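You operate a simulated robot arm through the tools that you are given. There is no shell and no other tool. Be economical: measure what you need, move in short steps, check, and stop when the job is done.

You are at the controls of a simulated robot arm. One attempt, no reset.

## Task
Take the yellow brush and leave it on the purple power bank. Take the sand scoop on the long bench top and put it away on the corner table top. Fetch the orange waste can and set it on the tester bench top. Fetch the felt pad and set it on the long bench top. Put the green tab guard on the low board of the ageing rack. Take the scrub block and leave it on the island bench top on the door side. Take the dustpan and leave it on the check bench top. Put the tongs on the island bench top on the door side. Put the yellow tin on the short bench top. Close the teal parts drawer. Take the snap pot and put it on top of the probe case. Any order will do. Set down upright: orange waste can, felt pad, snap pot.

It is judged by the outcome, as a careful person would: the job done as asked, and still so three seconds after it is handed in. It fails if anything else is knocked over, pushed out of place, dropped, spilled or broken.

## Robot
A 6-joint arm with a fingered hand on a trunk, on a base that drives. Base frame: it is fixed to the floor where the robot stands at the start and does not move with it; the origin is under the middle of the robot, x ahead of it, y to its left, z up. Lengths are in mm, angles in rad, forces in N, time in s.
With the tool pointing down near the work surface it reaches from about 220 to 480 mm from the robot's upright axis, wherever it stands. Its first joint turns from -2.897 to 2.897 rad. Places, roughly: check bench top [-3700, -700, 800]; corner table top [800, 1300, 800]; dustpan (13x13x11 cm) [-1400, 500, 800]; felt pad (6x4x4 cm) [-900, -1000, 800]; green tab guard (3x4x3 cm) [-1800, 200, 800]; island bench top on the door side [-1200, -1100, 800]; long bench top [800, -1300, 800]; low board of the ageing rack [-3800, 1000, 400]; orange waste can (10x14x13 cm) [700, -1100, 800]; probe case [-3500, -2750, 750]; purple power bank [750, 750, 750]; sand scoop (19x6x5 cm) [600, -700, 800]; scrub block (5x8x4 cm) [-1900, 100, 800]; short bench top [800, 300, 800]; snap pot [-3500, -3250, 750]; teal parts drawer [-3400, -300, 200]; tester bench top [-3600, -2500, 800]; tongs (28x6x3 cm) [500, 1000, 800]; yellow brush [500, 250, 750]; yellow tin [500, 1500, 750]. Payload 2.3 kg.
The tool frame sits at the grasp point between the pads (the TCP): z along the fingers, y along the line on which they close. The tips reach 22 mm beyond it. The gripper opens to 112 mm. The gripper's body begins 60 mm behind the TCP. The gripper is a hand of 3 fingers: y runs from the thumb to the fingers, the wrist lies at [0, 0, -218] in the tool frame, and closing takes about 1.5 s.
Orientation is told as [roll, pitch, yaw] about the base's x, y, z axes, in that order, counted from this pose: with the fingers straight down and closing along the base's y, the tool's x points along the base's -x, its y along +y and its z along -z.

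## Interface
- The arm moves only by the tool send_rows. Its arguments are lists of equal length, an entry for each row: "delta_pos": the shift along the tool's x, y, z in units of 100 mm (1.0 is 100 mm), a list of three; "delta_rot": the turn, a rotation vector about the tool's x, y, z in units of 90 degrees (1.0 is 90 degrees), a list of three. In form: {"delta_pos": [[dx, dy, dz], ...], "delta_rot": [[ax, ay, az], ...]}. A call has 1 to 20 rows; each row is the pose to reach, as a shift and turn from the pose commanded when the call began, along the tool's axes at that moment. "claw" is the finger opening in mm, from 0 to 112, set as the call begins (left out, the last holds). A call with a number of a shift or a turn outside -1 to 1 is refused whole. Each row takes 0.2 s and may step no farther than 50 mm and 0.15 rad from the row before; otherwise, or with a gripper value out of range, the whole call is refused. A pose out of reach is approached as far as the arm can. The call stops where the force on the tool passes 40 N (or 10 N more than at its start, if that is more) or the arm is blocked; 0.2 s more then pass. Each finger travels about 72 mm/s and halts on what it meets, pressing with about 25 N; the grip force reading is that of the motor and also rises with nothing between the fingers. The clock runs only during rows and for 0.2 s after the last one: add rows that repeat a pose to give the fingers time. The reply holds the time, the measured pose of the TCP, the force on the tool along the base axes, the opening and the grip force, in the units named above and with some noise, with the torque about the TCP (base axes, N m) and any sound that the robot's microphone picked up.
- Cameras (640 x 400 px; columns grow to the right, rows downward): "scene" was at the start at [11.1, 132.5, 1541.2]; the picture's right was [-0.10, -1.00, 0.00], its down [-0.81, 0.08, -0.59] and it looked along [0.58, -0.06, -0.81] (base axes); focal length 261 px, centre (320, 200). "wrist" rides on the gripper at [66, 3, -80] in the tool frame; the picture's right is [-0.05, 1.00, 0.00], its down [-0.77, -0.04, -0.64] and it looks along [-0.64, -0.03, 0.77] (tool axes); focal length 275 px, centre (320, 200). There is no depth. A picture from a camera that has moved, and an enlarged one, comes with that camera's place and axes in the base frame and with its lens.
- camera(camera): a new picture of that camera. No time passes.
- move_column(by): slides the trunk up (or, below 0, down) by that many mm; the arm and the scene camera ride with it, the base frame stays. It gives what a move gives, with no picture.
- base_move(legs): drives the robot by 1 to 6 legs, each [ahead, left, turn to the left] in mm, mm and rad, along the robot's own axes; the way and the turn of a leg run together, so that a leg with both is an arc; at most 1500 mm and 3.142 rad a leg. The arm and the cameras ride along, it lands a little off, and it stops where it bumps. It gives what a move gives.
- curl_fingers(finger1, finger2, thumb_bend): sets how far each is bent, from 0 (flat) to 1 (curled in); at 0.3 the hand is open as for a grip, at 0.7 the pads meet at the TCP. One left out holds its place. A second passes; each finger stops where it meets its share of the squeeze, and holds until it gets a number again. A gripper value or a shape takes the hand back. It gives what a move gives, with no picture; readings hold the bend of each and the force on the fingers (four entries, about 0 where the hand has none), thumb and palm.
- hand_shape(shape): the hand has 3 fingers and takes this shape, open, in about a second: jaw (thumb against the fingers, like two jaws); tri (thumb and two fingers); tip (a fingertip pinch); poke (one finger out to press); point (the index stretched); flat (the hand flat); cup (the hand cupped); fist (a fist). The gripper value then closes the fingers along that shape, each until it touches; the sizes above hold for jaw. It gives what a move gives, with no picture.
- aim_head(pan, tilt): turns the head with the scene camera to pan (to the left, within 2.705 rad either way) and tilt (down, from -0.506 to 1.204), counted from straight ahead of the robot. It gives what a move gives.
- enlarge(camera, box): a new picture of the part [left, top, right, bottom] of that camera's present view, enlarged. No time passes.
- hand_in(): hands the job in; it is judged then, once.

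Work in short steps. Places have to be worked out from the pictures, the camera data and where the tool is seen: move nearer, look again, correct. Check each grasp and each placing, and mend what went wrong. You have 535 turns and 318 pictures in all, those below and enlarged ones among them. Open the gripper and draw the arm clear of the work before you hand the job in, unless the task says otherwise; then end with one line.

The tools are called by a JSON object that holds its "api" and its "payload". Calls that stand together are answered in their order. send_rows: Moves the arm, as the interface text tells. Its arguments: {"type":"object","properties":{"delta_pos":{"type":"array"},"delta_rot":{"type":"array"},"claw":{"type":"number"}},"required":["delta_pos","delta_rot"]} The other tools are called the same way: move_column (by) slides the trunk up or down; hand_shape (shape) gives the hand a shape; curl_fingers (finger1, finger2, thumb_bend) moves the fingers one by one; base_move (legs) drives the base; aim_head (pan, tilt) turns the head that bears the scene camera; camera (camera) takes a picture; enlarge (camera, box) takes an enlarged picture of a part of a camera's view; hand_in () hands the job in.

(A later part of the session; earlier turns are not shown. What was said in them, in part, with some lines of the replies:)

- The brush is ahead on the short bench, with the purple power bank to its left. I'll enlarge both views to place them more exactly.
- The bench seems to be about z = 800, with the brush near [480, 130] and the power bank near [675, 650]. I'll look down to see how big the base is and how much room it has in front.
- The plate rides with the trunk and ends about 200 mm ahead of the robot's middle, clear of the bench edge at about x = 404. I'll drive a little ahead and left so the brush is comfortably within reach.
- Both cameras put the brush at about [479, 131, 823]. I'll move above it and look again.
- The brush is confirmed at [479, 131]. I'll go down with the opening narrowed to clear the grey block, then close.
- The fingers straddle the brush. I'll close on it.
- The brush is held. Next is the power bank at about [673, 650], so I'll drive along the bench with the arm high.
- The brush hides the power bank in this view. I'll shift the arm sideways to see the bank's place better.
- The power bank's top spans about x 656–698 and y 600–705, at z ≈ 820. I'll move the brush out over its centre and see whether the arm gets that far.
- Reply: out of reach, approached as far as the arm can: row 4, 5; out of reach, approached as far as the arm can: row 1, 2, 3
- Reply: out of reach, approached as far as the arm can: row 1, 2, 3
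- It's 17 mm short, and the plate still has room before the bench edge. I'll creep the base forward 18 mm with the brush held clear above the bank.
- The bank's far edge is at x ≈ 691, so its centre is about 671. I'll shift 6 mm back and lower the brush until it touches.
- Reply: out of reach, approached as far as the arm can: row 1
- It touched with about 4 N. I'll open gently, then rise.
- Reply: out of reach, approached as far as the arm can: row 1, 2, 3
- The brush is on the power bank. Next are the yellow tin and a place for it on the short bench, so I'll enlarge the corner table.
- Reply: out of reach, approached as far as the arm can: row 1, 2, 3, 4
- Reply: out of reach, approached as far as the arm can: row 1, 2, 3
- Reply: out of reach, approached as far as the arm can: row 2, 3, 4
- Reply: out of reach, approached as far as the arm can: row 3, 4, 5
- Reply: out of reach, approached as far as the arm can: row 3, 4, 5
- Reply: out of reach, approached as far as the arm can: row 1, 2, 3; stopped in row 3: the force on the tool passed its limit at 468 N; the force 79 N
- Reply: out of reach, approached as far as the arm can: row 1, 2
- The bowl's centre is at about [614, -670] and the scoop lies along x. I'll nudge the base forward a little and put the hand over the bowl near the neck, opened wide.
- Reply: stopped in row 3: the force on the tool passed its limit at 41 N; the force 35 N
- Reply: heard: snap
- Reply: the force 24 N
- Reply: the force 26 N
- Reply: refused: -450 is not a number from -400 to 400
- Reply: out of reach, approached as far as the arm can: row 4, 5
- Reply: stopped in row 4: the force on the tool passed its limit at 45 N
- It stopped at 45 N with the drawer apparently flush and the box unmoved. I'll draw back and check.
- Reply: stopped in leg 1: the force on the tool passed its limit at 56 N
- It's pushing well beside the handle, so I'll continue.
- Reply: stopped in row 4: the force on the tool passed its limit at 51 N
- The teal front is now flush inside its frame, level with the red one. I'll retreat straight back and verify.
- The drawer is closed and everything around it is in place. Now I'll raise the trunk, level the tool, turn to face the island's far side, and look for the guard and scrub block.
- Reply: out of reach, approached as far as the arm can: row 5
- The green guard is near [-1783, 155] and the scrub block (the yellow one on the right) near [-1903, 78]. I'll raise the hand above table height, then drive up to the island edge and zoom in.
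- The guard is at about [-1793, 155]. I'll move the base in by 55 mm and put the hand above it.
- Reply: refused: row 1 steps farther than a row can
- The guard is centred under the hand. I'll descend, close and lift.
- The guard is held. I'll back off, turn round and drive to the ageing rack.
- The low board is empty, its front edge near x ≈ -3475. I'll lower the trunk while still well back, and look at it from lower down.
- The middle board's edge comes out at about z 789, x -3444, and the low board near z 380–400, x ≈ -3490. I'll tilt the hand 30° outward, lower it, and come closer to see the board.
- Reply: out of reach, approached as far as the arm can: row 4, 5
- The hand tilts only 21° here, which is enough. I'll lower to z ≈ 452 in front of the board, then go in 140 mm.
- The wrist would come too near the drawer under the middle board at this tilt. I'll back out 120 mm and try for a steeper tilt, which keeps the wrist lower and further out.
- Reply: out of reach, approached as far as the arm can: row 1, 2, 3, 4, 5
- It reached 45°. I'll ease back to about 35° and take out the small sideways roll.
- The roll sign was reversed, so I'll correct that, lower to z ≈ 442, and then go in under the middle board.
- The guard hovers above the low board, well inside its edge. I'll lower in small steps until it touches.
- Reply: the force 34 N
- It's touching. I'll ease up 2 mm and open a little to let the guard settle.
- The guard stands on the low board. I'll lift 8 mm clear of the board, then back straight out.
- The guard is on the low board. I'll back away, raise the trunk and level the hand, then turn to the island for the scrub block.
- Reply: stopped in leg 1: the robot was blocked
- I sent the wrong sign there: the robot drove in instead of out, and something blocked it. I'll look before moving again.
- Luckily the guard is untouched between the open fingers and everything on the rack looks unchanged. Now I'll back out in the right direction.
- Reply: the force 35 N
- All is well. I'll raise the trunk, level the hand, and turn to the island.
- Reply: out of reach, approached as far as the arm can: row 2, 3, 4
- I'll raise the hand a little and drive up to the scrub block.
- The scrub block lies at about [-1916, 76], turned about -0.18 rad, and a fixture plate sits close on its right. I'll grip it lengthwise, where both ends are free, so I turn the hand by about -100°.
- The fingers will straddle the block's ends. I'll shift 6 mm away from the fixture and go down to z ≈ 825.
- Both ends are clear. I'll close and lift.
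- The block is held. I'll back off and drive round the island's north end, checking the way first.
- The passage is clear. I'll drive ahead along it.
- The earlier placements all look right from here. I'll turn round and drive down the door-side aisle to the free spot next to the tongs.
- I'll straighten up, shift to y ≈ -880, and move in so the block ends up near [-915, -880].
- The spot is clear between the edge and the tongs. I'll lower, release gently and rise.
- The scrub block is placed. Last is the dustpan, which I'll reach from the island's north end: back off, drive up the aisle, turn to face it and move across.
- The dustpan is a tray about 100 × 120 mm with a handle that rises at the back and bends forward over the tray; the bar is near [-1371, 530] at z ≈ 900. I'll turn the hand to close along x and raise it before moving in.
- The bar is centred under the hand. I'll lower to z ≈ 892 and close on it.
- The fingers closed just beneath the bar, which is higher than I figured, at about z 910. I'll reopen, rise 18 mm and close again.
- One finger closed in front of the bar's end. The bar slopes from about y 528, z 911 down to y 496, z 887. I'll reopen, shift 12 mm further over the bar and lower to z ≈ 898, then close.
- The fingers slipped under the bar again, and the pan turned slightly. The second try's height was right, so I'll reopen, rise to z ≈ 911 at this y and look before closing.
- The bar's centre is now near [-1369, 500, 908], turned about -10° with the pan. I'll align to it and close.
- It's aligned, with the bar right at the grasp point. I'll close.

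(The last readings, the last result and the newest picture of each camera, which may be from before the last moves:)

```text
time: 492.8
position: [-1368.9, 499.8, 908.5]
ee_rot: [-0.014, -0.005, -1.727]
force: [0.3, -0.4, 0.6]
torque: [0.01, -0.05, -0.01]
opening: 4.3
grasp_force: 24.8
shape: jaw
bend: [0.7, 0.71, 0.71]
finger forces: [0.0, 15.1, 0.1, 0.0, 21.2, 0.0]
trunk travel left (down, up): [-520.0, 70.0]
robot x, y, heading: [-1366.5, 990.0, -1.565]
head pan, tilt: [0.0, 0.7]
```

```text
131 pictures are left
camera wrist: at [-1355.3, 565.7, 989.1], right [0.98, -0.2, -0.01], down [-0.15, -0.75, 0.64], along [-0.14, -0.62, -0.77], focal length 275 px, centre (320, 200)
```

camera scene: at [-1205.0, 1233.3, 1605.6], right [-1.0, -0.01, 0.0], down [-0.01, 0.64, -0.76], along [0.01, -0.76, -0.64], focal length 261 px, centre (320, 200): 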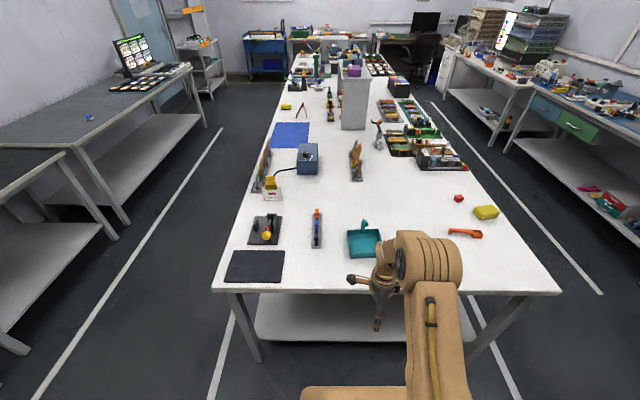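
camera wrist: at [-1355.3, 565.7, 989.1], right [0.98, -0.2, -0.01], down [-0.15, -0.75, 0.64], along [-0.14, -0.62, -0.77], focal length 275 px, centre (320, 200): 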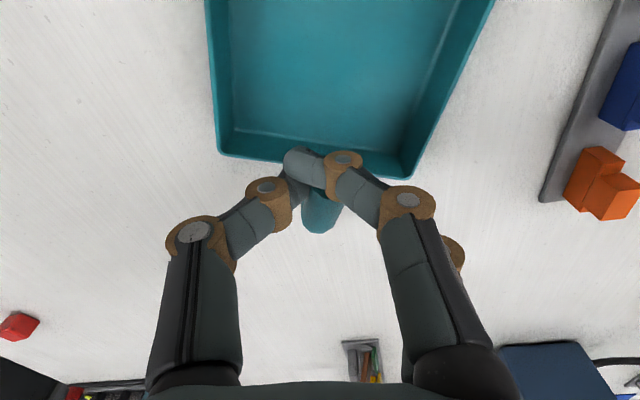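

Thumb and one finger grip the bar firmly. I'll test with a small lift and see how the pan hangs.

{"api": "send_rows", "payload": {"delta_pos": [[0, 0, -0.05], [0, 0, -0.12]], "delta_rot": [[0, 0, 0], [0, 0, 0]]}}

{"api": "camera", "payload": {"camera": "wrist"}}

{"api": "enlarge", "payload": {"camera": "scene", "box": [320, 220, 448, 300]}}

```text
time: 493.4
position: [-1370.2, 499.4, 920.9]
ee_rot: [-0.014, -0.006, -1.728]
force: [0.0, -0.1, -0.1]
torque: [0.01, -0.02, 0.01]
opening: 4.5
grasp_force: 24.7
shape: jaw
bend: [0.7, 0.71, 0.71]
finger forces: [0.0, 15.2, 0.1, 0.1, 21.4, 0.0]
trunk travel left (down, up): [-520.0, 70.0]
robot x, y, heading: [-1369.7, 987.4, -1.567]
head pan, tilt: [0.0, 0.7]
```

```text
130 pictures are left
camera wrist: at [-1356.0, 566.4, 1001.0], right [0.98, -0.2, -0.01], down [-0.15, -0.75, 0.64], along [-0.14, -0.62, -0.77], focal length 275 px, centre (320, 200)
```

wrist: 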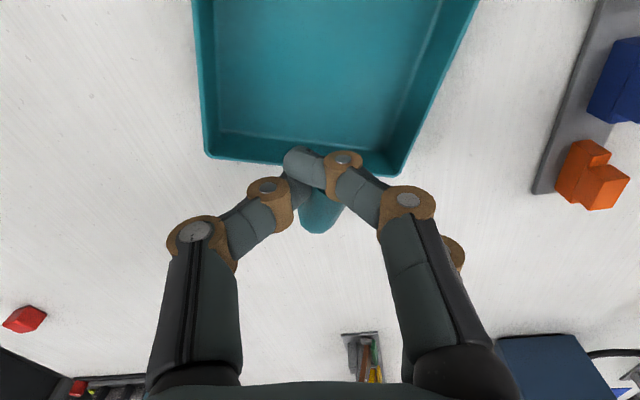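

```text
5.00 times, centred on (384, 260) of scene
camera zoom: at [-1229.4, 965.3, 1605.5], right [-1.0, 0.0, 0.0], down [0.0, 0.64, -0.76], along [0.0, -0.76, -0.64], focal length 1303 px, centre (0, -100)
```

zoom: 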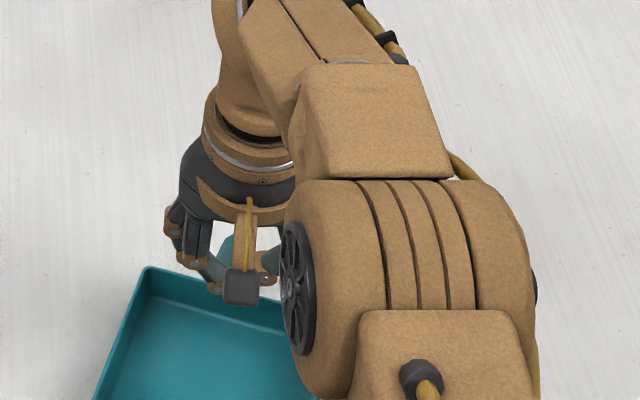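

{"api": "send_rows", "payload": {"delta_pos": [[0, 0, -0.2], [0, 0, -0.4], [0, 0, -0.5]], "delta_rot": [[0, 0, 0], [0, 0, 0], [0, 0, 0]]}}

{"api": "camera", "payload": {"camera": "wrist"}}

{"api": "camera", "payload": {"camera": "scene"}}

```text
time: 494.2
position: [-1367.6, 500.0, 970.6]
ee_rot: [-0.014, -0.005, -1.726]
force: [-0.2, 0.3, -0.6]
torque: [0.0, 0.0, -0.01]
opening: 4.1
grasp_force: 24.7
shape: jaw
bend: [0.7, 0.71, 0.71]
finger forces: [0.0, 15.1, 0.1, 0.0, 21.3, 0.0]
trunk travel left (down, up): [-520.0, 70.0]
robot x, y, heading: [-1369.2, 991.6, -1.568]
head pan, tilt: [0.0, 0.7]
```

```text
128 pictures are left
camera wrist: at [-1354.5, 566.0, 1050.8], right [0.98, -0.2, -0.01], down [-0.15, -0.75, 0.64], along [-0.14, -0.62, -0.77], focal length 275 px, centre (320, 200)
```

wrist: 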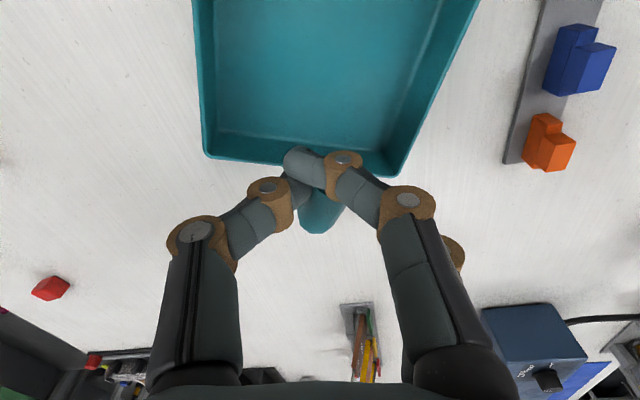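

```text
127 pictures are left
camera scene: at [-1229.4, 965.3, 1605.5], right [-1.0, 0.0, 0.0], down [0.0, 0.64, -0.76], along [0.0, -0.76, -0.64], focal length 261 px, centre (320, 200)
```

scene: 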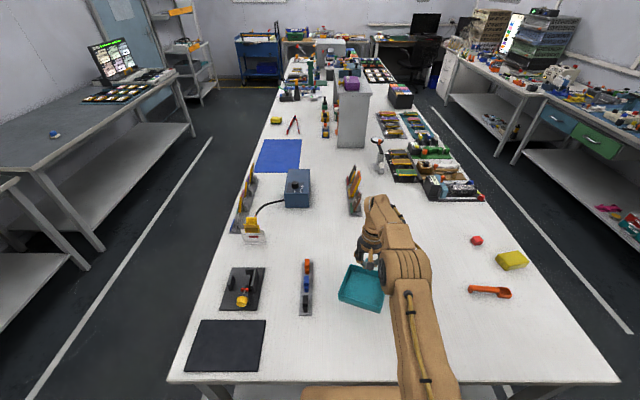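

The pan hangs level and is light. I'll back off, turn towards the far side and carry it round to the check bench.

{"api": "base_move", "payload": {"legs": [[-270, 0, 0], [0, 0, -1.571]]}}

{"api": "base_move", "payload": {"legs": [[1230, 0, 0]]}}

{"api": "base_move", "payload": {"legs": [[0, 1000, 0], [0, 750, 0]]}}

{"api": "camera", "payload": {"camera": "scene"}}

{"api": "camera", "payload": {"camera": "wrist"}}

```text
time: 500.0
position: [-1859.9, 1267.5, 970.7]
ee_rot: [-0.014, -0.005, 2.978]
force: [0.5, -0.3, -0.6]
torque: [0.01, 0.05, -0.02]
opening: 4.0
grasp_force: 25.0
shape: jaw
bend: [0.7, 0.71, 0.71]
finger forces: [0.1, 14.7, 0.0, 0.1, 21.0, 0.1]
trunk travel left (down, up): [-520.0, 70.0]
robot x, y, heading: [-1367.6, 1266.4, 3.135]
head pan, tilt: [0.0, 0.7]
```

```text
time: 506.2
position: [-3083.2, 1228.1, 970.3]
ee_rot: [-0.014, -0.006, 3.018]
force: [0.1, 0.2, -1.3]
torque: [0.03, -0.01, -0.01]
opening: 4.2
grasp_force: 25.1
shape: jaw
bend: [0.7, 0.71, 0.71]
finger forces: [0.1, 14.7, 0.0, 0.0, 20.9, 0.1]
trunk travel left (down, up): [-520.0, 70.0]
robot x, y, heading: [-2590.5, 1246.1, -3.104]
head pan, tilt: [0.0, 0.7]
```

```text
time: 515.0
position: [-3021.4, -525.4, 970.7]
ee_rot: [-0.015, -0.003, 3.014]
force: [-0.3, -0.4, -1.2]
torque: [0.0, 0.02, -0.02]
opening: 4.2
grasp_force: 25.0
shape: jaw
bend: [0.7, 0.71, 0.72]
finger forces: [0.1, 14.6, 0.0, 0.1, 21.0, 0.0]
trunk travel left (down, up): [-520.0, 70.0]
robot x, y, heading: [-2533.0, -511.8, -3.107]
head pan, tilt: [0.0, 0.7]
```

```text
126 pictures are left
camera scene: at [-2552.9, -653.0, 1605.5], right [-0.03, 1.0, 0.0], down [0.64, 0.02, -0.76], along [-0.76, -0.03, -0.64], focal length 261 px, centre (320, 200)
```

scene: 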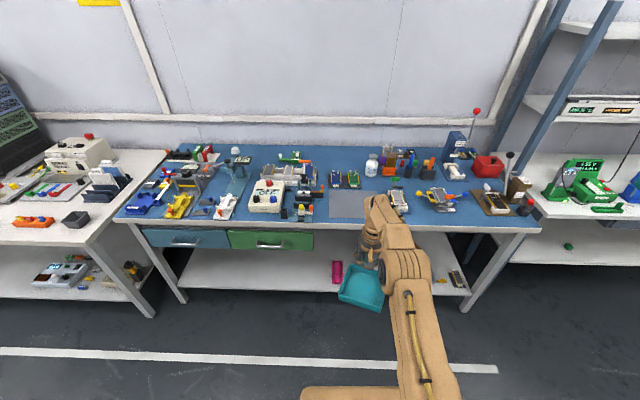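

```text
125 pictures are left
camera wrist: at [-2956.9, -538.6, 1050.5], right [-0.17, -0.98, -0.01], down [-0.76, 0.12, 0.64], along [-0.63, 0.12, -0.77], focal length 275 px, centre (320, 200)
```

wrist: 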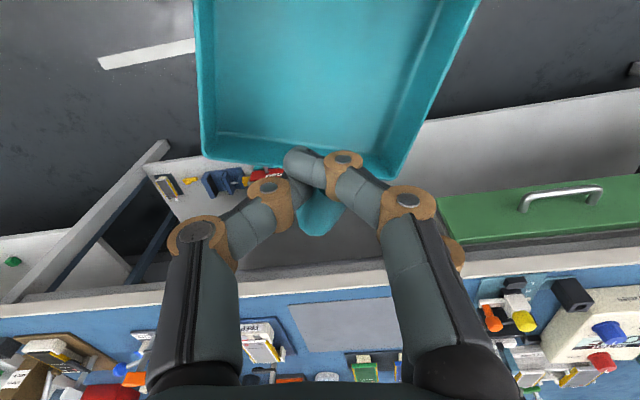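

I've arrived. I need a bare spot on the blue top of about 130 × 130 mm, so I'll zoom in on the bench.

{"api": "enlarge", "payload": {"camera": "scene", "box": [100, 140, 340, 250]}}

{"api": "enlarge", "payload": {"camera": "scene", "box": [300, 130, 540, 250]}}

```text
2.67 times, centred on (220, 195) of scene
camera zoom: at [-2552.9, -653.0, 1605.5], right [-0.03, 1.0, 0.0], down [0.64, 0.02, -0.76], along [-0.76, -0.03, -0.64], focal length 695 px, centre (587, 213)
```

zoom: 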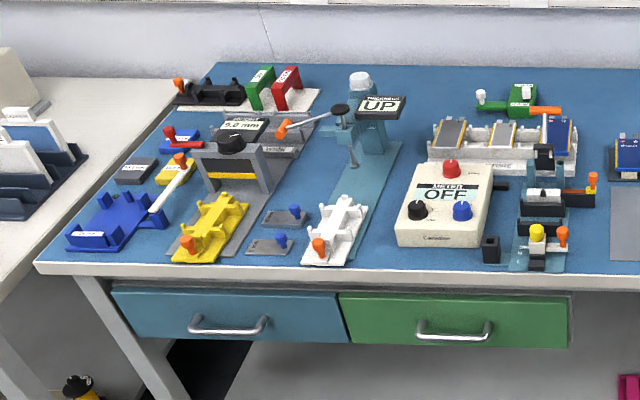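

```text
2.67 times, centred on (420, 190) of scene
camera zoom: at [-2552.9, -653.0, 1605.5], right [-0.03, 1.0, 0.0], down [0.64, 0.02, -0.76], along [-0.76, -0.03, -0.64], focal length 695 px, centre (53, 227)
```

zoom: 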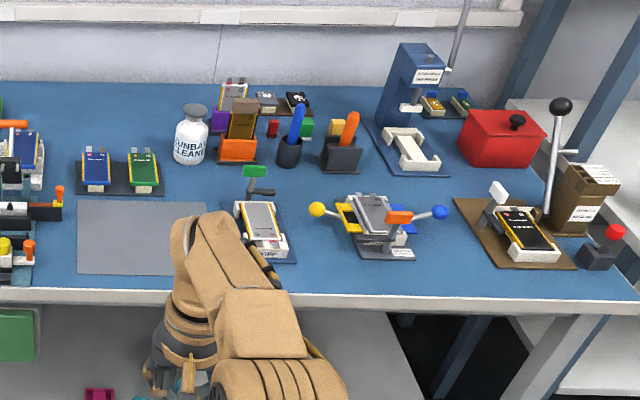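

The best bare patch seems to be at the front between the yellow-handled jig and the brown board, around y ≈ 50. I'll drive there and look straight at it.

{"api": "base_move", "payload": {"legs": [[0, -700, -0.034]]}}

{"api": "camera", "payload": {"camera": "scene"}}

{"api": "enlarge", "payload": {"camera": "scene", "box": [220, 140, 420, 265]}}

```text
time: 518.9
position: [-3037.6, 188.3, 970.0]
ee_rot: [-0.014, -0.005, 2.994]
force: [-0.6, -0.5, -1.5]
torque: [0.01, 0.01, -0.01]
opening: 4.2
grasp_force: 24.6
shape: jaw
bend: [0.7, 0.71, 0.72]
finger forces: [0.0, 14.6, 0.1, 0.0, 21.1, 0.0]
trunk travel left (down, up): [-520.0, 70.0]
robot x, y, heading: [-2546.0, 195.9, -3.129]
head pan, tilt: [0.0, 0.7]
```

```text
122 pictures are left
camera scene: at [-2572.7, 52.5, 1605.6], right [-0.01, 1.0, 0.0], down [0.64, 0.01, -0.76], along [-0.76, -0.01, -0.64], focal length 261 px, centre (320, 200)
```

scene: 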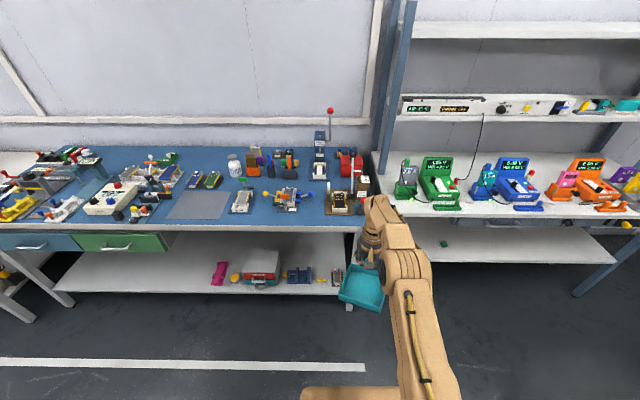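

```text
3.20 times, centred on (320, 202) of scene
camera zoom: at [-2572.7, 52.5, 1605.6], right [-0.01, 1.0, 0.0], down [0.64, 0.01, -0.76], along [-0.76, -0.01, -0.64], focal length 834 px, centre (320, 192)
```

zoom: 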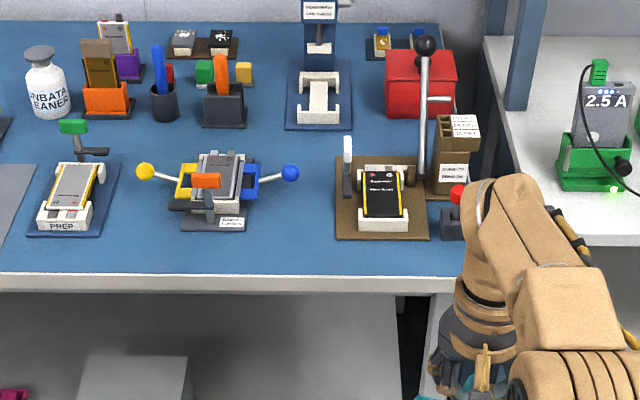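

The gap between the yellow-handled jig and the brown board is about 138 mm against a pan of about 128 mm, which is tight. I'll enlarge it to measure more exactly.

{"api": "enlarge", "payload": {"camera": "scene", "box": [270, 180, 366, 240]}}

{"api": "enlarge", "payload": {"camera": "scene", "box": [150, 175, 262, 245]}}

```text
6.67 times, centred on (318, 210) of scene
camera zoom: at [-2572.7, 52.5, 1605.6], right [-0.01, 1.0, 0.0], down [0.64, 0.01, -0.76], along [-0.76, -0.01, -0.64], focal length 1737 px, centre (333, 133)
```

zoom: 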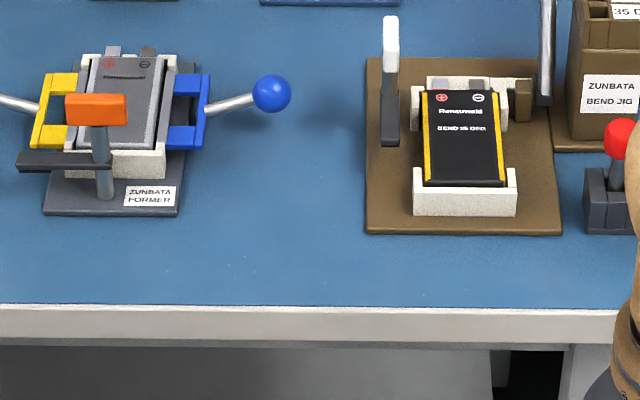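

```text
5.71 times, centred on (206, 210) of scene
camera zoom: at [-2572.7, 52.5, 1605.6], right [-0.01, 1.0, 0.0], down [0.64, 0.01, -0.76], along [-0.76, -0.01, -0.64], focal length 1489 px, centre (971, 143)
```

zoom: 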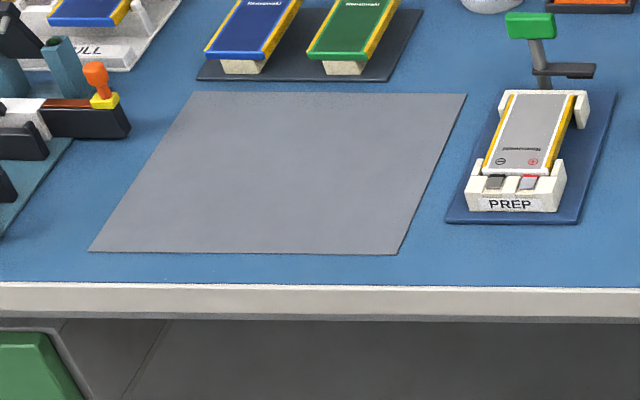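

The gap measures about 134 mm against about 128 mm for the pan, too tight to be safe. The wide flat area is the thin grey sheet at y -670…-418 with the bare blue strip in front of it. I'll set the pan there, its front on the bare strip, clear of everything. I'll drive back to y ≈ -545.

{"api": "base_move", "payload": {"legs": [[0, 740, -0.013]]}}

{"api": "send_rows", "payload": {"delta_pos": [[0, 0, 0], [0, 0, 0]], "delta_rot": [[0, 0, -0.05], [0, 0, -0.094]]}}

{"api": "base_move", "payload": {"legs": [[300, 0, 0]]}}

{"api": "camera", "payload": {"camera": "wrist"}}

{"api": "camera", "payload": {"camera": "scene"}}

```text
time: 522.9
position: [-3035.4, -534.7, 969.9]
ee_rot: [-0.016, -0.005, 2.976]
force: [0.4, 0.0, -1.1]
torque: [0.01, 0.02, -0.02]
opening: 3.7
grasp_force: 24.8
shape: jaw
bend: [0.7, 0.71, 0.72]
finger forces: [0.0, 14.6, 0.0, 0.1, 21.0, 0.0]
trunk travel left (down, up): [-520.0, 70.0]
robot x, y, heading: [-2541.7, -537.7, 3.136]
head pan, tilt: [0.0, 0.7]
```

```text
time: 523.5
position: [-3034.0, -533.9, 970.3]
ee_rot: [-0.016, -0.003, 3.123]
force: [-0.2, 0.2, -0.9]
torque: [0.0, -0.03, -0.02]
opening: 3.7
grasp_force: 25.1
shape: jaw
bend: [0.7, 0.71, 0.72]
finger forces: [0.0, 14.6, 0.0, 0.1, 21.0, 0.0]
trunk travel left (down, up): [-520.0, 70.0]
robot x, y, heading: [-2541.4, -536.8, 3.141]
head pan, tilt: [0.0, 0.7]
```

```text
time: 525.5
position: [-3331.6, -530.7, 970.1]
ee_rot: [-0.017, -0.002, 3.122]
force: [-0.3, 0.0, -0.9]
torque: [0.0, 0.0, -0.01]
opening: 4.2
grasp_force: 24.6
shape: jaw
bend: [0.7, 0.71, 0.72]
finger forces: [0.0, 14.6, 0.0, 0.1, 21.0, 0.1]
trunk travel left (down, up): [-520.0, 70.0]
robot x, y, heading: [-2839.0, -538.2, 3.136]
head pan, tilt: [0.0, 0.7]
```

```text
118 pictures are left
camera wrist: at [-3266.5, -536.0, 1050.5], right [-0.07, -1.0, -0.02], down [-0.77, 0.04, 0.64], along [-0.64, 0.05, -0.77], focal length 275 px, centre (320, 200)
```

wrist: 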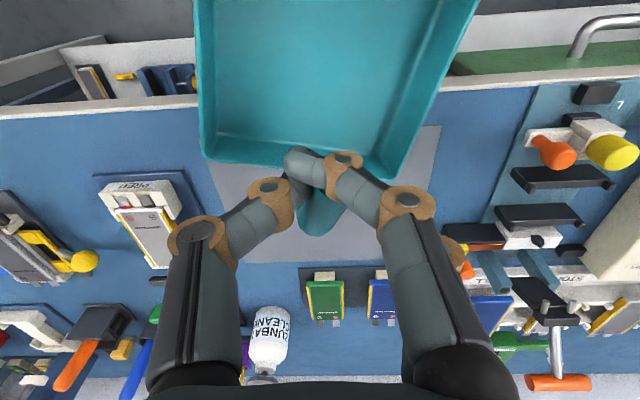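

```text
117 pictures are left
camera scene: at [-2869.4, -676.8, 1605.5], right [0.01, 1.0, 0.0], down [0.64, 0.0, -0.76], along [-0.76, 0.01, -0.64], focal length 261 px, centre (320, 200)
```

scene: 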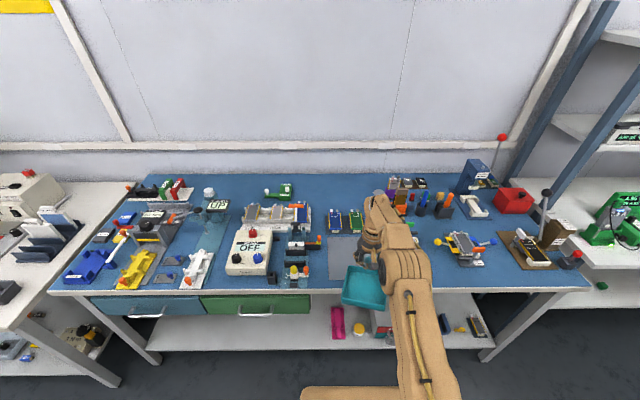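

The wrist view puts the bench edge at x ≈ -3371 and the sheet's front at -3410. The pan sits about 10° askew in the grip, so I'll turn it straight and drive in until its front is about 14 mm inside the edge.

{"api": "send_rows", "payload": {"delta_pos": [[0, 0, 0], [0, 0, 0], [0, 0, 0]], "delta_rot": [[0, 0, -0.05], [0, 0, -0.1], [0, 0, -0.1]]}}

{"api": "base_move", "payload": {"legs": [[180, 0, 0]]}}

{"api": "camera", "payload": {"camera": "wrist"}}

{"api": "enlarge", "payload": {"camera": "scene", "box": [260, 160, 460, 300]}}

```text
time: 526.3
position: [-3331.4, -530.3, 971.9]
ee_rot: [-0.016, 0.0, -3.004]
force: [0.1, 0.2, 0.1]
torque: [0.01, 0.02, 0.01]
opening: 3.9
grasp_force: 25.1
shape: jaw
bend: [0.7, 0.71, 0.72]
finger forces: [0.1, 14.5, 0.0, 0.0, 21.0, 0.1]
trunk travel left (down, up): [-520.0, 70.0]
robot x, y, heading: [-2840.6, -533.2, 3.133]
head pan, tilt: [0.0, 0.7]
```

```text
time: 527.8
position: [-3506.7, -528.6, 972.6]
ee_rot: [-0.014, -0.001, -3.006]
force: [-0.2, -0.2, -0.7]
torque: [-0.04, 0.0, -0.01]
opening: 3.8
grasp_force: 24.8
shape: jaw
bend: [0.7, 0.71, 0.72]
finger forces: [0.0, 14.7, 0.1, 0.1, 21.0, 0.0]
trunk travel left (down, up): [-520.0, 70.0]
robot x, y, heading: [-3014.6, -533.2, 3.136]
head pan, tilt: [0.0, 0.7]
```

```text
116 pictures are left
camera wrist: at [-3441.8, -524.1, 1050.9], right [0.09, -1.0, -0.02], down [-0.77, -0.08, 0.64], along [-0.63, -0.04, -0.77], focal length 275 px, centre (320, 200)
```

wrist: 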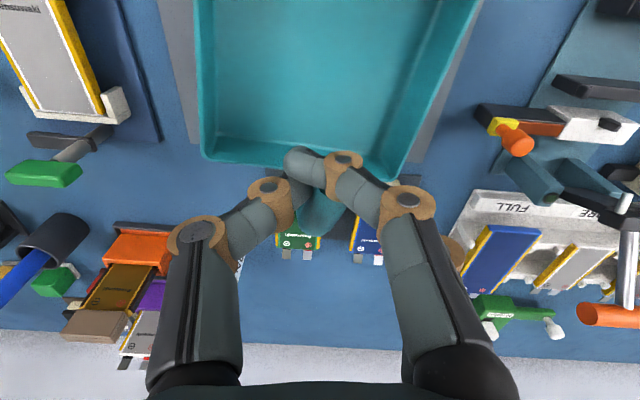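

```text
2.86 times, centred on (360, 230) of scene
camera zoom: at [-3044.4, -675.4, 1605.5], right [0.01, 1.0, 0.0], down [0.64, -0.01, -0.76], along [-0.76, 0.01, -0.64], focal length 744 px, centre (206, 114)
```

zoom: 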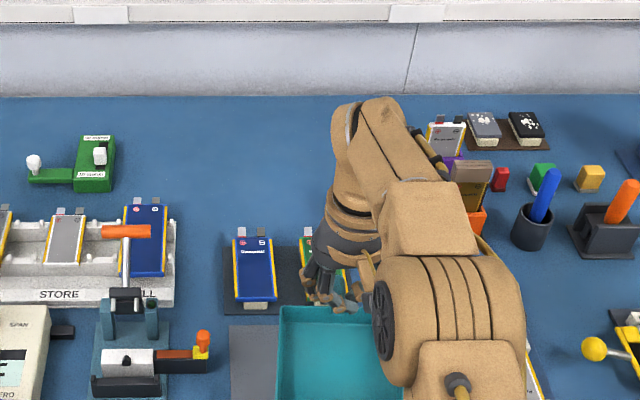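

The area around the pan is clear, with the cell holder 120 mm behind it. I'll lower to just above contact and check from the side.

{"api": "send_rows", "payload": {"delta_pos": [[0, 0, 0.4], [0, 0, 0.8], [0, 0, 1.0]], "delta_rot": [[0, 0, 0], [0, 0, 0], [0, 0, 0]]}}

{"api": "camera", "payload": {"camera": "wrist"}}

{"api": "enlarge", "payload": {"camera": "scene", "box": [280, 220, 440, 340]}}

```text
time: 528.6
position: [-3506.0, -527.8, 870.1]
ee_rot: [-0.014, -0.002, -3.008]
force: [0.6, 0.8, 0.5]
torque: [0.0, 0.01, 0.01]
opening: 0.0
grasp_force: 25.0
shape: jaw
bend: [0.71, 0.74, 0.75]
finger forces: [0.1, 0.0, 0.0, 0.0, 0.0, 0.0]
trunk travel left (down, up): [-520.0, 70.0]
robot x, y, heading: [-3018.5, -535.0, 3.133]
head pan, tilt: [0.0, 0.7]
```

```text
114 pictures are left
camera wrist: at [-3441.8, -523.7, 950.6], right [0.09, -1.0, -0.02], down [-0.77, -0.08, 0.64], along [-0.64, -0.04, -0.77], focal length 275 px, centre (320, 200)
```

wrist: 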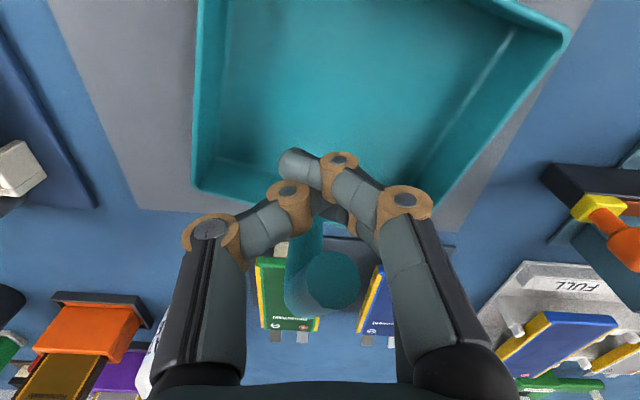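

```text
3.33 times, centred on (360, 280) of scene
camera zoom: at [-3043.3, -675.3, 1605.6], right [0.01, 1.0, 0.0], down [0.64, -0.01, -0.76], along [-0.76, 0.01, -0.64], focal length 869 px, centre (187, -67)
```

zoom: 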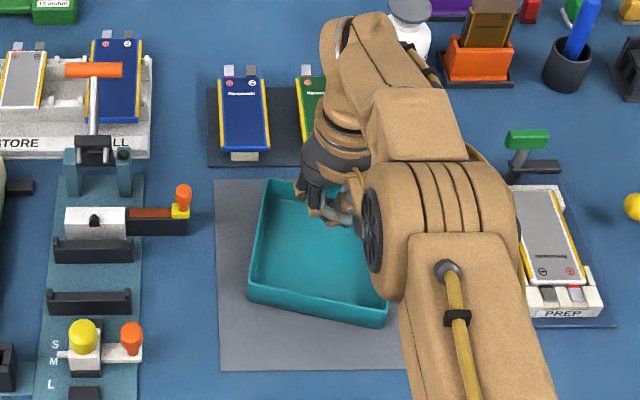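

The bench top is higher than I took it for (about z 800), so the pan touched early and slipped in the grip. It sits flat on the grey sheet. I'll open, rise and look; then I'll regrip it and shift it forward onto the bare strip.

{"api": "send_rows", "payload": {"delta_pos": [[0, 0, 0], [0, 0, 0], [0, 0, 0], [0, 0, 0], [0, 0, 0]], "delta_rot": [[0, 0, 0], [0, 0, 0], [0, 0, 0], [0, 0, 0], [0, 0, 0]], "claw": 74}}

{"api": "send_rows", "payload": {"delta_pos": [[0, 0, -0.2], [0, 0, -0.5], [0, 0, -0.8]], "delta_rot": [[0, 0, 0], [0, 0, 0], [0, 0, 0]]}}

{"api": "camera", "payload": {"camera": "wrist"}}

{"api": "camera", "payload": {"camera": "scene"}}

```text
time: 529.8
position: [-3506.2, -528.8, 870.4]
ee_rot: [-0.017, 0.0, -3.005]
force: [0.2, 0.1, -0.3]
torque: [0.01, 0.0, 0.01]
opening: 73.6
grasp_force: 0.2
shape: jaw
bend: [0.7, 0.7, 0.67]
finger forces: [0.1, 0.1, 0.0, 0.1, 0.1, 0.1]
trunk travel left (down, up): [-520.0, 70.0]
robot x, y, heading: [-3017.9, -534.4, 3.132]
head pan, tilt: [0.0, 0.7]
```

```text
time: 530.6
position: [-3506.1, -529.6, 949.9]
ee_rot: [-0.017, 0.0, -3.006]
force: [0.2, 0.0, -0.7]
torque: [-0.01, 0.03, 0.03]
opening: 73.8
grasp_force: 0.1
shape: jaw
bend: [0.7, 0.7, 0.67]
finger forces: [0.0, 0.1, 0.0, 0.0, 0.0, 0.1]
trunk travel left (down, up): [-520.0, 70.0]
robot x, y, heading: [-3013.2, -532.4, 3.13]
head pan, tilt: [0.0, 0.7]
```

```text
112 pictures are left
camera wrist: at [-3440.9, -524.9, 1030.2], right [0.09, -1.0, -0.02], down [-0.77, -0.08, 0.64], along [-0.64, -0.04, -0.77], focal length 275 px, centre (320, 200)
```

wrist: 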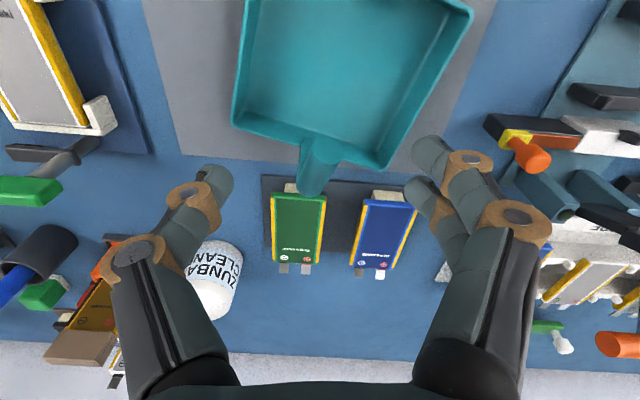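

```text
111 pictures are left
camera scene: at [-3042.7, -675.4, 1605.5], right [0.01, 1.0, 0.0], down [0.64, -0.01, -0.77], along [-0.77, 0.01, -0.64], focal length 261 px, centre (320, 200)
```

scene: 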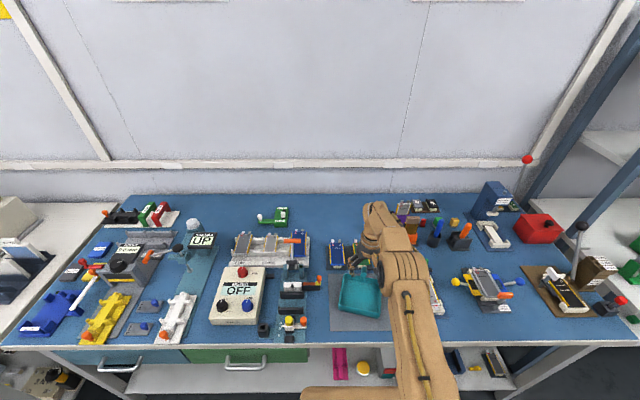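

The bench is at z ≈ 800. The pan lies flat, with its bar at about [-3524, -528, 906] and turned about -12°. I'll come 35 mm closer, align the hand and regrip the bar.

{"api": "base_move", "payload": {"legs": [[38, 0, 0.004]]}}

{"api": "send_rows", "payload": {"delta_pos": [[0.05, 0, 0], [0.12, 0.01, 0.05], [0.15, 0.01, 0.1]], "delta_rot": [[0, 0, 0.08], [0, 0, 0.16], [0, 0, 0.2]]}}

{"api": "camera", "payload": {"camera": "wrist"}}

```text
time: 531.5
position: [-3545.4, -531.3, 949.3]
ee_rot: [-0.016, 0.0, -3.002]
force: [-1.1, 0.5, 0.4]
torque: [0.03, -0.04, 0.01]
opening: 73.3
grasp_force: 0.0
shape: jaw
bend: [0.7, 0.7, 0.67]
finger forces: [0.0, 0.1, 0.1, 0.0, 0.0, 0.0]
trunk travel left (down, up): [-520.0, 70.0]
robot x, y, heading: [-3052.3, -531.0, 3.145]
head pan, tilt: [0.0, 0.7]
```

```text
time: 532.3
position: [-3530.0, -529.0, 938.0]
ee_rot: [-0.015, -0.005, 2.967]
force: [0.6, 0.2, 0.2]
torque: [-0.04, -0.04, -0.01]
opening: 73.7
grasp_force: 0.1
shape: jaw
bend: [0.7, 0.7, 0.67]
finger forces: [0.0, 0.1, 0.0, 0.1, 0.0, 0.0]
trunk travel left (down, up): [-520.0, 70.0]
robot x, y, heading: [-3054.2, -533.0, 3.142]
head pan, tilt: [0.0, 0.7]
```

```text
110 pictures are left
camera wrist: at [-3466.1, -545.4, 1018.9], right [-0.22, -0.98, -0.01], down [-0.75, 0.16, 0.64], along [-0.62, 0.15, -0.77], focal length 275 px, centre (320, 200)
```

wrist: 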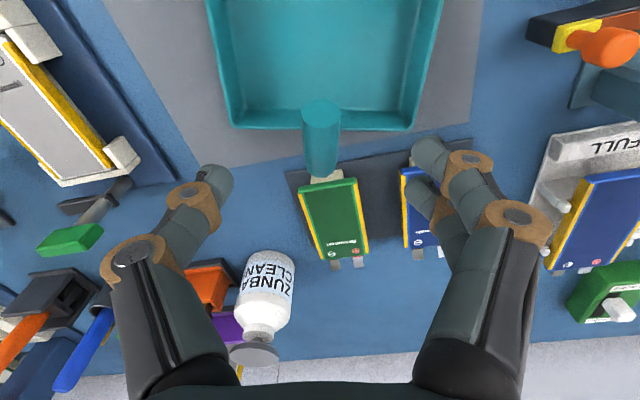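

It's well aligned. I'll descend to z ≈ 909 over the bar's centre and close.

{"api": "send_rows", "payload": {"delta_pos": [[0.03, 0, 0.15], [0.03, 0, 0.29], [0.03, 0, 0.29]], "delta_rot": [[0, 0, 0], [0, 0, 0], [0, 0, 0]]}}

{"api": "camera", "payload": {"camera": "wrist"}}

```text
time: 533.1
position: [-3525.6, -529.0, 908.1]
ee_rot: [-0.013, -0.005, 2.967]
force: [-0.6, 0.0, -0.1]
torque: [-0.01, 0.01, 0.0]
opening: 73.5
grasp_force: 0.0
shape: jaw
bend: [0.7, 0.7, 0.67]
finger forces: [0.1, 0.0, 0.0, 0.0, 0.0, 0.1]
trunk travel left (down, up): [-520.0, 70.0]
robot x, y, heading: [-3054.4, -529.7, 3.137]
head pan, tilt: [0.0, 0.7]
```

```text
109 pictures are left
camera wrist: at [-3463.3, -545.9, 989.7], right [-0.22, -0.98, -0.01], down [-0.75, 0.16, 0.64], along [-0.62, 0.15, -0.77], focal length 275 px, centre (320, 200)
```

wrist: 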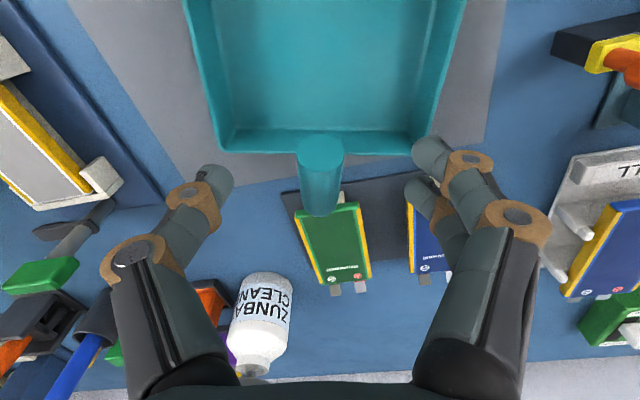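

Both fingers now lie within the bar's length. I'll close.

{"api": "send_rows", "payload": {"delta_pos": [[-0.02, 0, 0], [-0.02, 0, 0], [-0.02, 0, 0], [-0.02, 0, 0], [-0.02, 0, 0], [-0.02, 0, 0]], "delta_rot": [[0, 0, 0], [0, 0, 0], [0, 0, 0], [0, 0, 0], [0, 0, 0], [0, 0, 0]], "claw": 0}}

{"api": "camera", "payload": {"camera": "wrist"}}

```text
time: 534.5
position: [-3527.6, -529.5, 909.8]
ee_rot: [-0.014, -0.004, 2.967]
force: [-0.1, 0.2, 0.2]
torque: [0.02, 0.03, -0.01]
opening: 12.6
grasp_force: 25.0
shape: jaw
bend: [0.72, 0.72, 0.7]
finger forces: [11.1, 11.1, 0.0, 0.0, 22.2, 0.0]
trunk travel left (down, up): [-520.0, 70.0]
robot x, y, heading: [-3054.6, -531.9, 3.142]
head pan, tilt: [0.0, 0.7]
```

```text
108 pictures are left
camera wrist: at [-3464.7, -546.0, 989.8], right [-0.22, -0.98, -0.01], down [-0.75, 0.16, 0.64], along [-0.62, 0.15, -0.77], focal length 275 px, centre (320, 200)
```

wrist: 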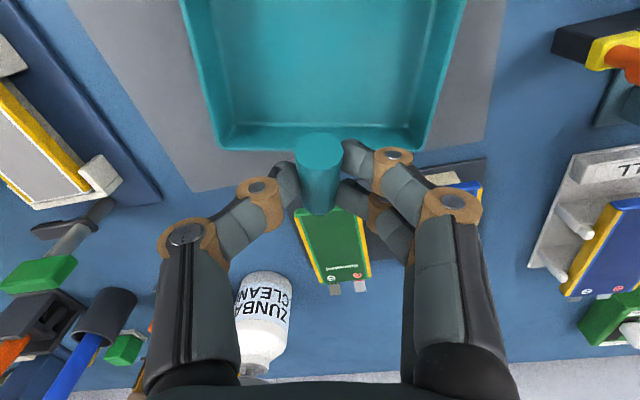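

That's a firm grip on all three digits. I'll lift 30 mm, straighten the pan, and come back 60 mm so its front rests on the bare blue strip about 12 mm inside the edge.

{"api": "send_rows", "payload": {"delta_pos": [[0, 0, -0.1], [0, 0, -0.2], [0, 0, -0.3], [0, 0, -0.3]], "delta_rot": [[0, 0, 0], [0, 0, -0.05], [0, 0, -0.11], [0, 0, -0.11]]}}

{"api": "base_move", "payload": {"legs": [[-60, 0, 0]]}}

{"api": "camera", "payload": {"camera": "scene"}}

{"api": "camera", "payload": {"camera": "wrist"}}

```text
time: 535.5
position: [-3528.5, -529.6, 939.5]
ee_rot: [-0.014, -0.001, 3.142]
force: [-0.6, -0.2, -1.4]
torque: [-0.01, 0.02, 0.02]
opening: 12.0
grasp_force: 25.1
shape: jaw
bend: [0.72, 0.72, 0.7]
finger forces: [11.1, 11.2, 0.1, 0.0, 22.3, 0.1]
trunk travel left (down, up): [-520.0, 70.0]
robot x, y, heading: [-3050.4, -538.2, 3.139]
head pan, tilt: [0.0, 0.7]
```

```text
time: 536.4
position: [-3468.9, -530.2, 941.7]
ee_rot: [-0.015, -0.004, 3.138]
force: [0.0, 0.8, -1.5]
torque: [-0.02, 0.05, 0.02]
opening: 12.1
grasp_force: 24.8
shape: jaw
bend: [0.72, 0.72, 0.7]
finger forces: [11.2, 11.2, 0.0, 0.0, 22.3, 0.1]
trunk travel left (down, up): [-520.0, 70.0]
robot x, y, heading: [-2997.3, -535.2, 3.136]
head pan, tilt: [0.0, 0.7]
```

```text
107 pictures are left
camera scene: at [-3020.8, -675.5, 1605.6], right [0.0, 1.0, 0.0], down [0.64, 0.0, -0.77], along [-0.77, 0.0, -0.64], focal length 261 px, centre (320, 200)
```

scene: 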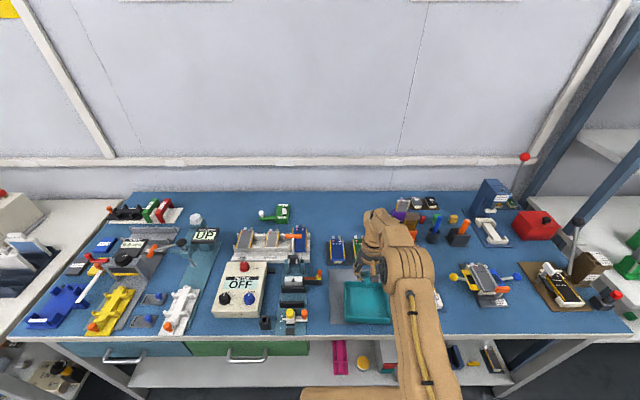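

```text
106 pictures are left
camera wrist: at [-3403.8, -535.0, 1020.7], right [-0.05, -1.0, -0.02], down [-0.77, 0.03, 0.64], along [-0.64, 0.04, -0.77], focal length 275 px, centre (320, 200)
```

wrist: 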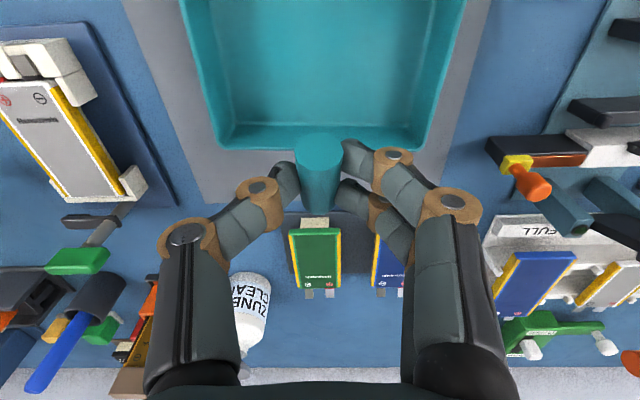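

The pan's front is about 23 mm inside the edge. I'll come back 10 mm more and lower it gently.

{"api": "base_move", "payload": {"legs": [[-10, 0, 0]]}}

{"api": "send_rows", "payload": {"delta_pos": [[0, 0, 0.1], [0, 0, 0.18], [0, 0, 0.23], [0, 0, 0.26]], "delta_rot": [[0, 0, 0], [0, 0, 0], [0, 0, 0], [0, 0, 0]]}}

{"api": "send_rows", "payload": {"delta_pos": [[0, 0, 0.015], [0, 0, 0.03], [0, 0, 0.045]], "delta_rot": [[0, 0, 0], [0, 0, 0], [0, 0, 0]]}}

{"api": "enlarge", "payload": {"camera": "scene", "box": [310, 250, 438, 350]}}

```text
time: 537.2
position: [-3460.0, -531.4, 940.1]
ee_rot: [-0.016, -0.002, 3.14]
force: [-0.5, 0.0, -0.7]
torque: [0.01, 0.02, -0.01]
opening: 12.2
grasp_force: 25.3
shape: jaw
bend: [0.72, 0.72, 0.7]
finger forces: [11.1, 11.2, 0.0, 0.1, 22.3, 0.0]
trunk travel left (down, up): [-520.0, 70.0]
robot x, y, heading: [-2986.7, -532.1, 3.136]
head pan, tilt: [0.0, 0.7]
```

```text
time: 538.2
position: [-3460.1, -530.8, 914.9]
ee_rot: [-0.016, -0.002, 3.141]
force: [0.1, 0.0, -0.5]
torque: [-0.06, 0.0, -0.01]
opening: 12.3
grasp_force: 25.2
shape: jaw
bend: [0.72, 0.72, 0.7]
finger forces: [11.1, 11.2, 0.0, 0.0, 22.2, 0.0]
trunk travel left (down, up): [-520.0, 70.0]
robot x, y, heading: [-2985.4, -536.3, 3.138]
head pan, tilt: [0.0, 0.7]
```

```text
time: 539.0
position: [-3458.4, -530.8, 910.2]
ee_rot: [-0.016, -0.003, 3.14]
force: [0.7, 0.5, 1.5]
torque: [-0.03, 0.01, -0.04]
opening: 12.4
grasp_force: 24.5
shape: jaw
bend: [0.72, 0.72, 0.7]
finger forces: [11.1, 11.8, 0.0, 0.0, 23.0, 0.0]
trunk travel left (down, up): [-520.0, 70.0]
robot x, y, heading: [-2987.9, -532.4, 3.135]
head pan, tilt: [0.0, 0.7]
```

```text
4.00 times, centred on (374, 300) of scene
camera zoom: at [-3011.7, -675.5, 1605.6], right [0.0, 1.0, 0.0], down [0.64, 0.0, -0.77], along [-0.77, 0.0, -0.64], focal length 1042 px, centre (104, -200)
```

zoom: 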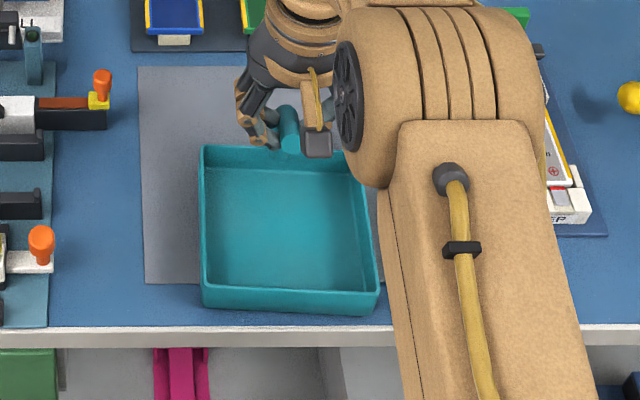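

The pan rests with its front on the bare blue top, inside the edge. I'll release and rise.

{"api": "send_rows", "payload": {"delta_pos": [[0, 0, 0], [0, 0, 0], [0, 0, 0], [0, 0, 0], [0, 0, 0]], "delta_rot": [[0, 0, 0], [0, 0, 0], [0, 0, 0], [0, 0, 0], [0, 0, 0]], "claw": 74}}

{"api": "send_rows", "payload": {"delta_pos": [[0, 0, -0.15], [0, 0, -0.4], [0, 0, -0.7]], "delta_rot": [[0, 0, 0], [0, 0, 0], [0, 0, 0]]}}

{"api": "base_move", "payload": {"legs": [[-300, 0, 0]]}}

{"api": "camera", "payload": {"camera": "scene"}}

{"api": "enlarge", "payload": {"camera": "scene", "box": [270, 190, 430, 290]}}

```text
time: 540.2
position: [-3460.0, -530.0, 909.3]
ee_rot: [-0.016, -0.003, 3.139]
force: [0.5, 0.8, -0.4]
torque: [0.02, -0.06, -0.01]
opening: 73.6
grasp_force: 0.0
shape: jaw
bend: [0.7, 0.7, 0.67]
finger forces: [0.0, 0.0, 0.1, 0.0, 0.0, 0.0]
trunk travel left (down, up): [-520.0, 70.0]
robot x, y, heading: [-2984.3, -535.1, 3.136]
head pan, tilt: [0.0, 0.7]
```

```text
time: 541.0
position: [-3458.5, -532.0, 978.6]
ee_rot: [-0.016, -0.001, 3.139]
force: [-0.3, 0.4, 0.8]
torque: [-0.01, 0.04, 0.0]
opening: 73.8
grasp_force: 0.0
shape: jaw
bend: [0.7, 0.7, 0.67]
finger forces: [0.1, 0.0, 0.1, 0.0, 0.0, 0.0]
trunk travel left (down, up): [-520.0, 70.0]
robot x, y, heading: [-2985.2, -534.2, 3.142]
head pan, tilt: [0.0, 0.7]
```

```text
time: 543.0
position: [-3159.6, -535.3, 979.9]
ee_rot: [-0.016, -0.004, -3.139]
force: [1.0, -0.3, 0.0]
torque: [-0.03, 0.05, 0.02]
opening: 73.5
grasp_force: 0.1
shape: jaw
bend: [0.7, 0.7, 0.67]
finger forces: [0.0, 0.1, 0.0, 0.0, 0.0, 0.0]
trunk travel left (down, up): [-520.0, 70.0]
robot x, y, heading: [-2691.8, -536.0, 3.14]
head pan, tilt: [0.0, 0.7]
```

```text
104 pictures are left
camera scene: at [-2712.1, -676.5, 1605.6], right [0.0, 1.0, 0.0], down [0.64, 0.0, -0.77], along [-0.77, 0.0, -0.64], focal length 261 px, centre (320, 200)
```

scene: 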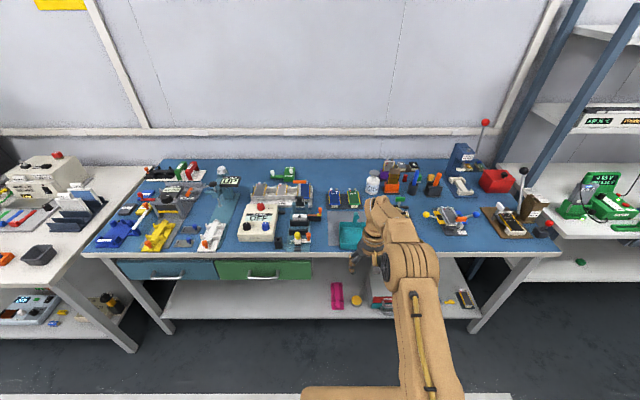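

```text
4.00 times, centred on (350, 240) of scene
camera zoom: at [-2712.1, -676.5, 1605.6], right [0.0, 1.0, 0.0], down [0.64, 0.0, -0.77], along [-0.77, 0.0, -0.64], focal length 1042 px, centre (200, 40)
```

zoom: 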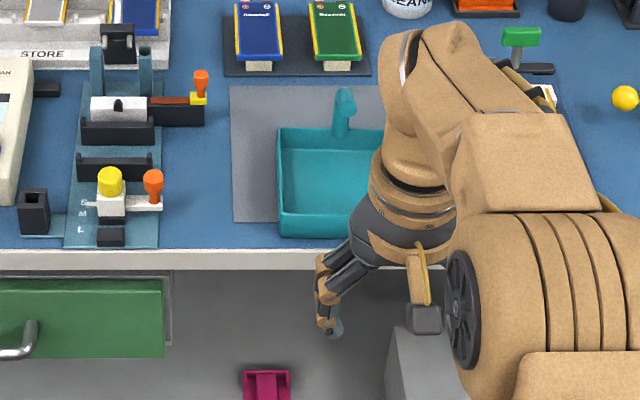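

All eleven jobs look done. I'll take one last look along the benches to confirm the can, the pot and the drawer are still as left.

{"api": "aim_head", "payload": {"pan": 1.0, "tilt": 0.45}}

{"api": "enlarge", "payload": {"camera": "scene", "box": [240, 120, 480, 270]}}

{"api": "aim_head", "payload": {"pan": -0.1, "tilt": 0.9}}

{"api": "camera", "payload": {"camera": "scene"}}

```text
time: 544.3
position: [-3160.2, -534.3, 979.5]
ee_rot: [-0.016, -0.003, -3.14]
force: [0.3, -0.7, 0.5]
torque: [0.0, 0.0, 0.0]
opening: 74.0
grasp_force: 0.1
shape: jaw
bend: [0.7, 0.7, 0.67]
finger forces: [0.0, 0.0, 0.0, 0.1, 0.1, 0.0]
trunk travel left (down, up): [-520.0, 70.0]
robot x, y, heading: [-2685.8, -534.8, 3.144]
head pan, tilt: [1.0, 0.45]
```

```text
2.67 times, centred on (360, 195) of scene
camera zoom: at [-2677.8, -753.9, 1627.7], right [-0.84, 0.54, 0.0], down [0.24, 0.37, -0.9], along [-0.49, -0.76, -0.44], focal length 695 px, centre (213, 213)
```

zoom: 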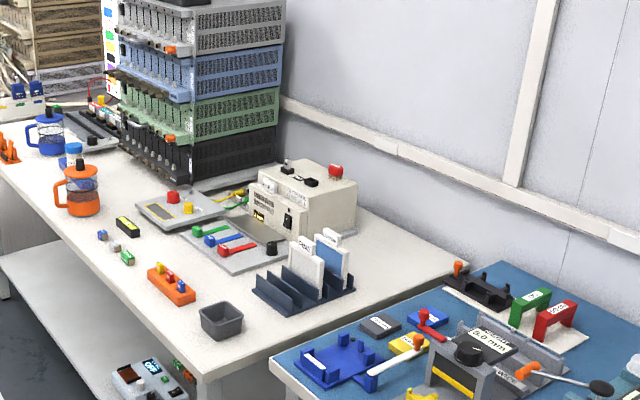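

```text
time: 545.6
position: [-3160.1, -534.9, 978.3]
ee_rot: [-0.015, -0.005, -3.141]
force: [-0.1, 0.1, 0.0]
torque: [-0.02, 0.0, 0.03]
opening: 73.7
grasp_force: 0.2
shape: jaw
bend: [0.7, 0.7, 0.67]
finger forces: [0.0, 0.1, 0.1, 0.0, 0.0, 0.1]
trunk travel left (down, up): [-520.0, 70.0]
robot x, y, heading: [-2685.9, -532.0, 3.139]
head pan, tilt: [-0.099, 0.901]
```

```text
101 pictures are left
camera scene: at [-2703.1, -669.1, 1589.4], right [0.1, 0.99, 0.0], down [0.78, -0.08, -0.62], along [-0.62, 0.06, -0.78], focal length 261 px, centre (320, 200)
```

scene: 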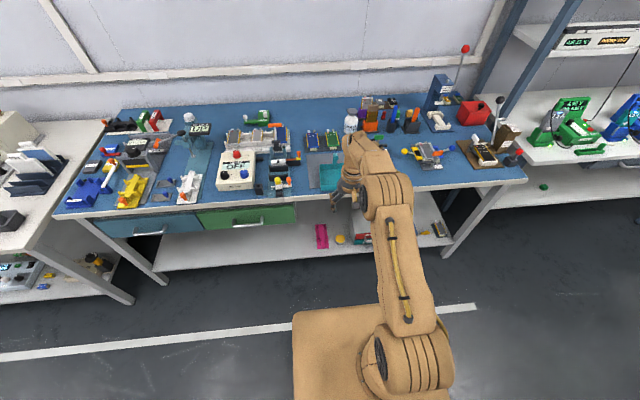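

The orange can stands upright, the snap pot is on the probe case, and the guard is on its board. The gripper is open and the arm is clear of the work, so I'm handing in.

{"api": "hand_in", "payload": {}}

```text
The job is handed in.
```

I did all eleven jobs and handed the job in, but the dustpan is only partly on the bare check bench top: its back half rests on a thin grey sheet lying there.
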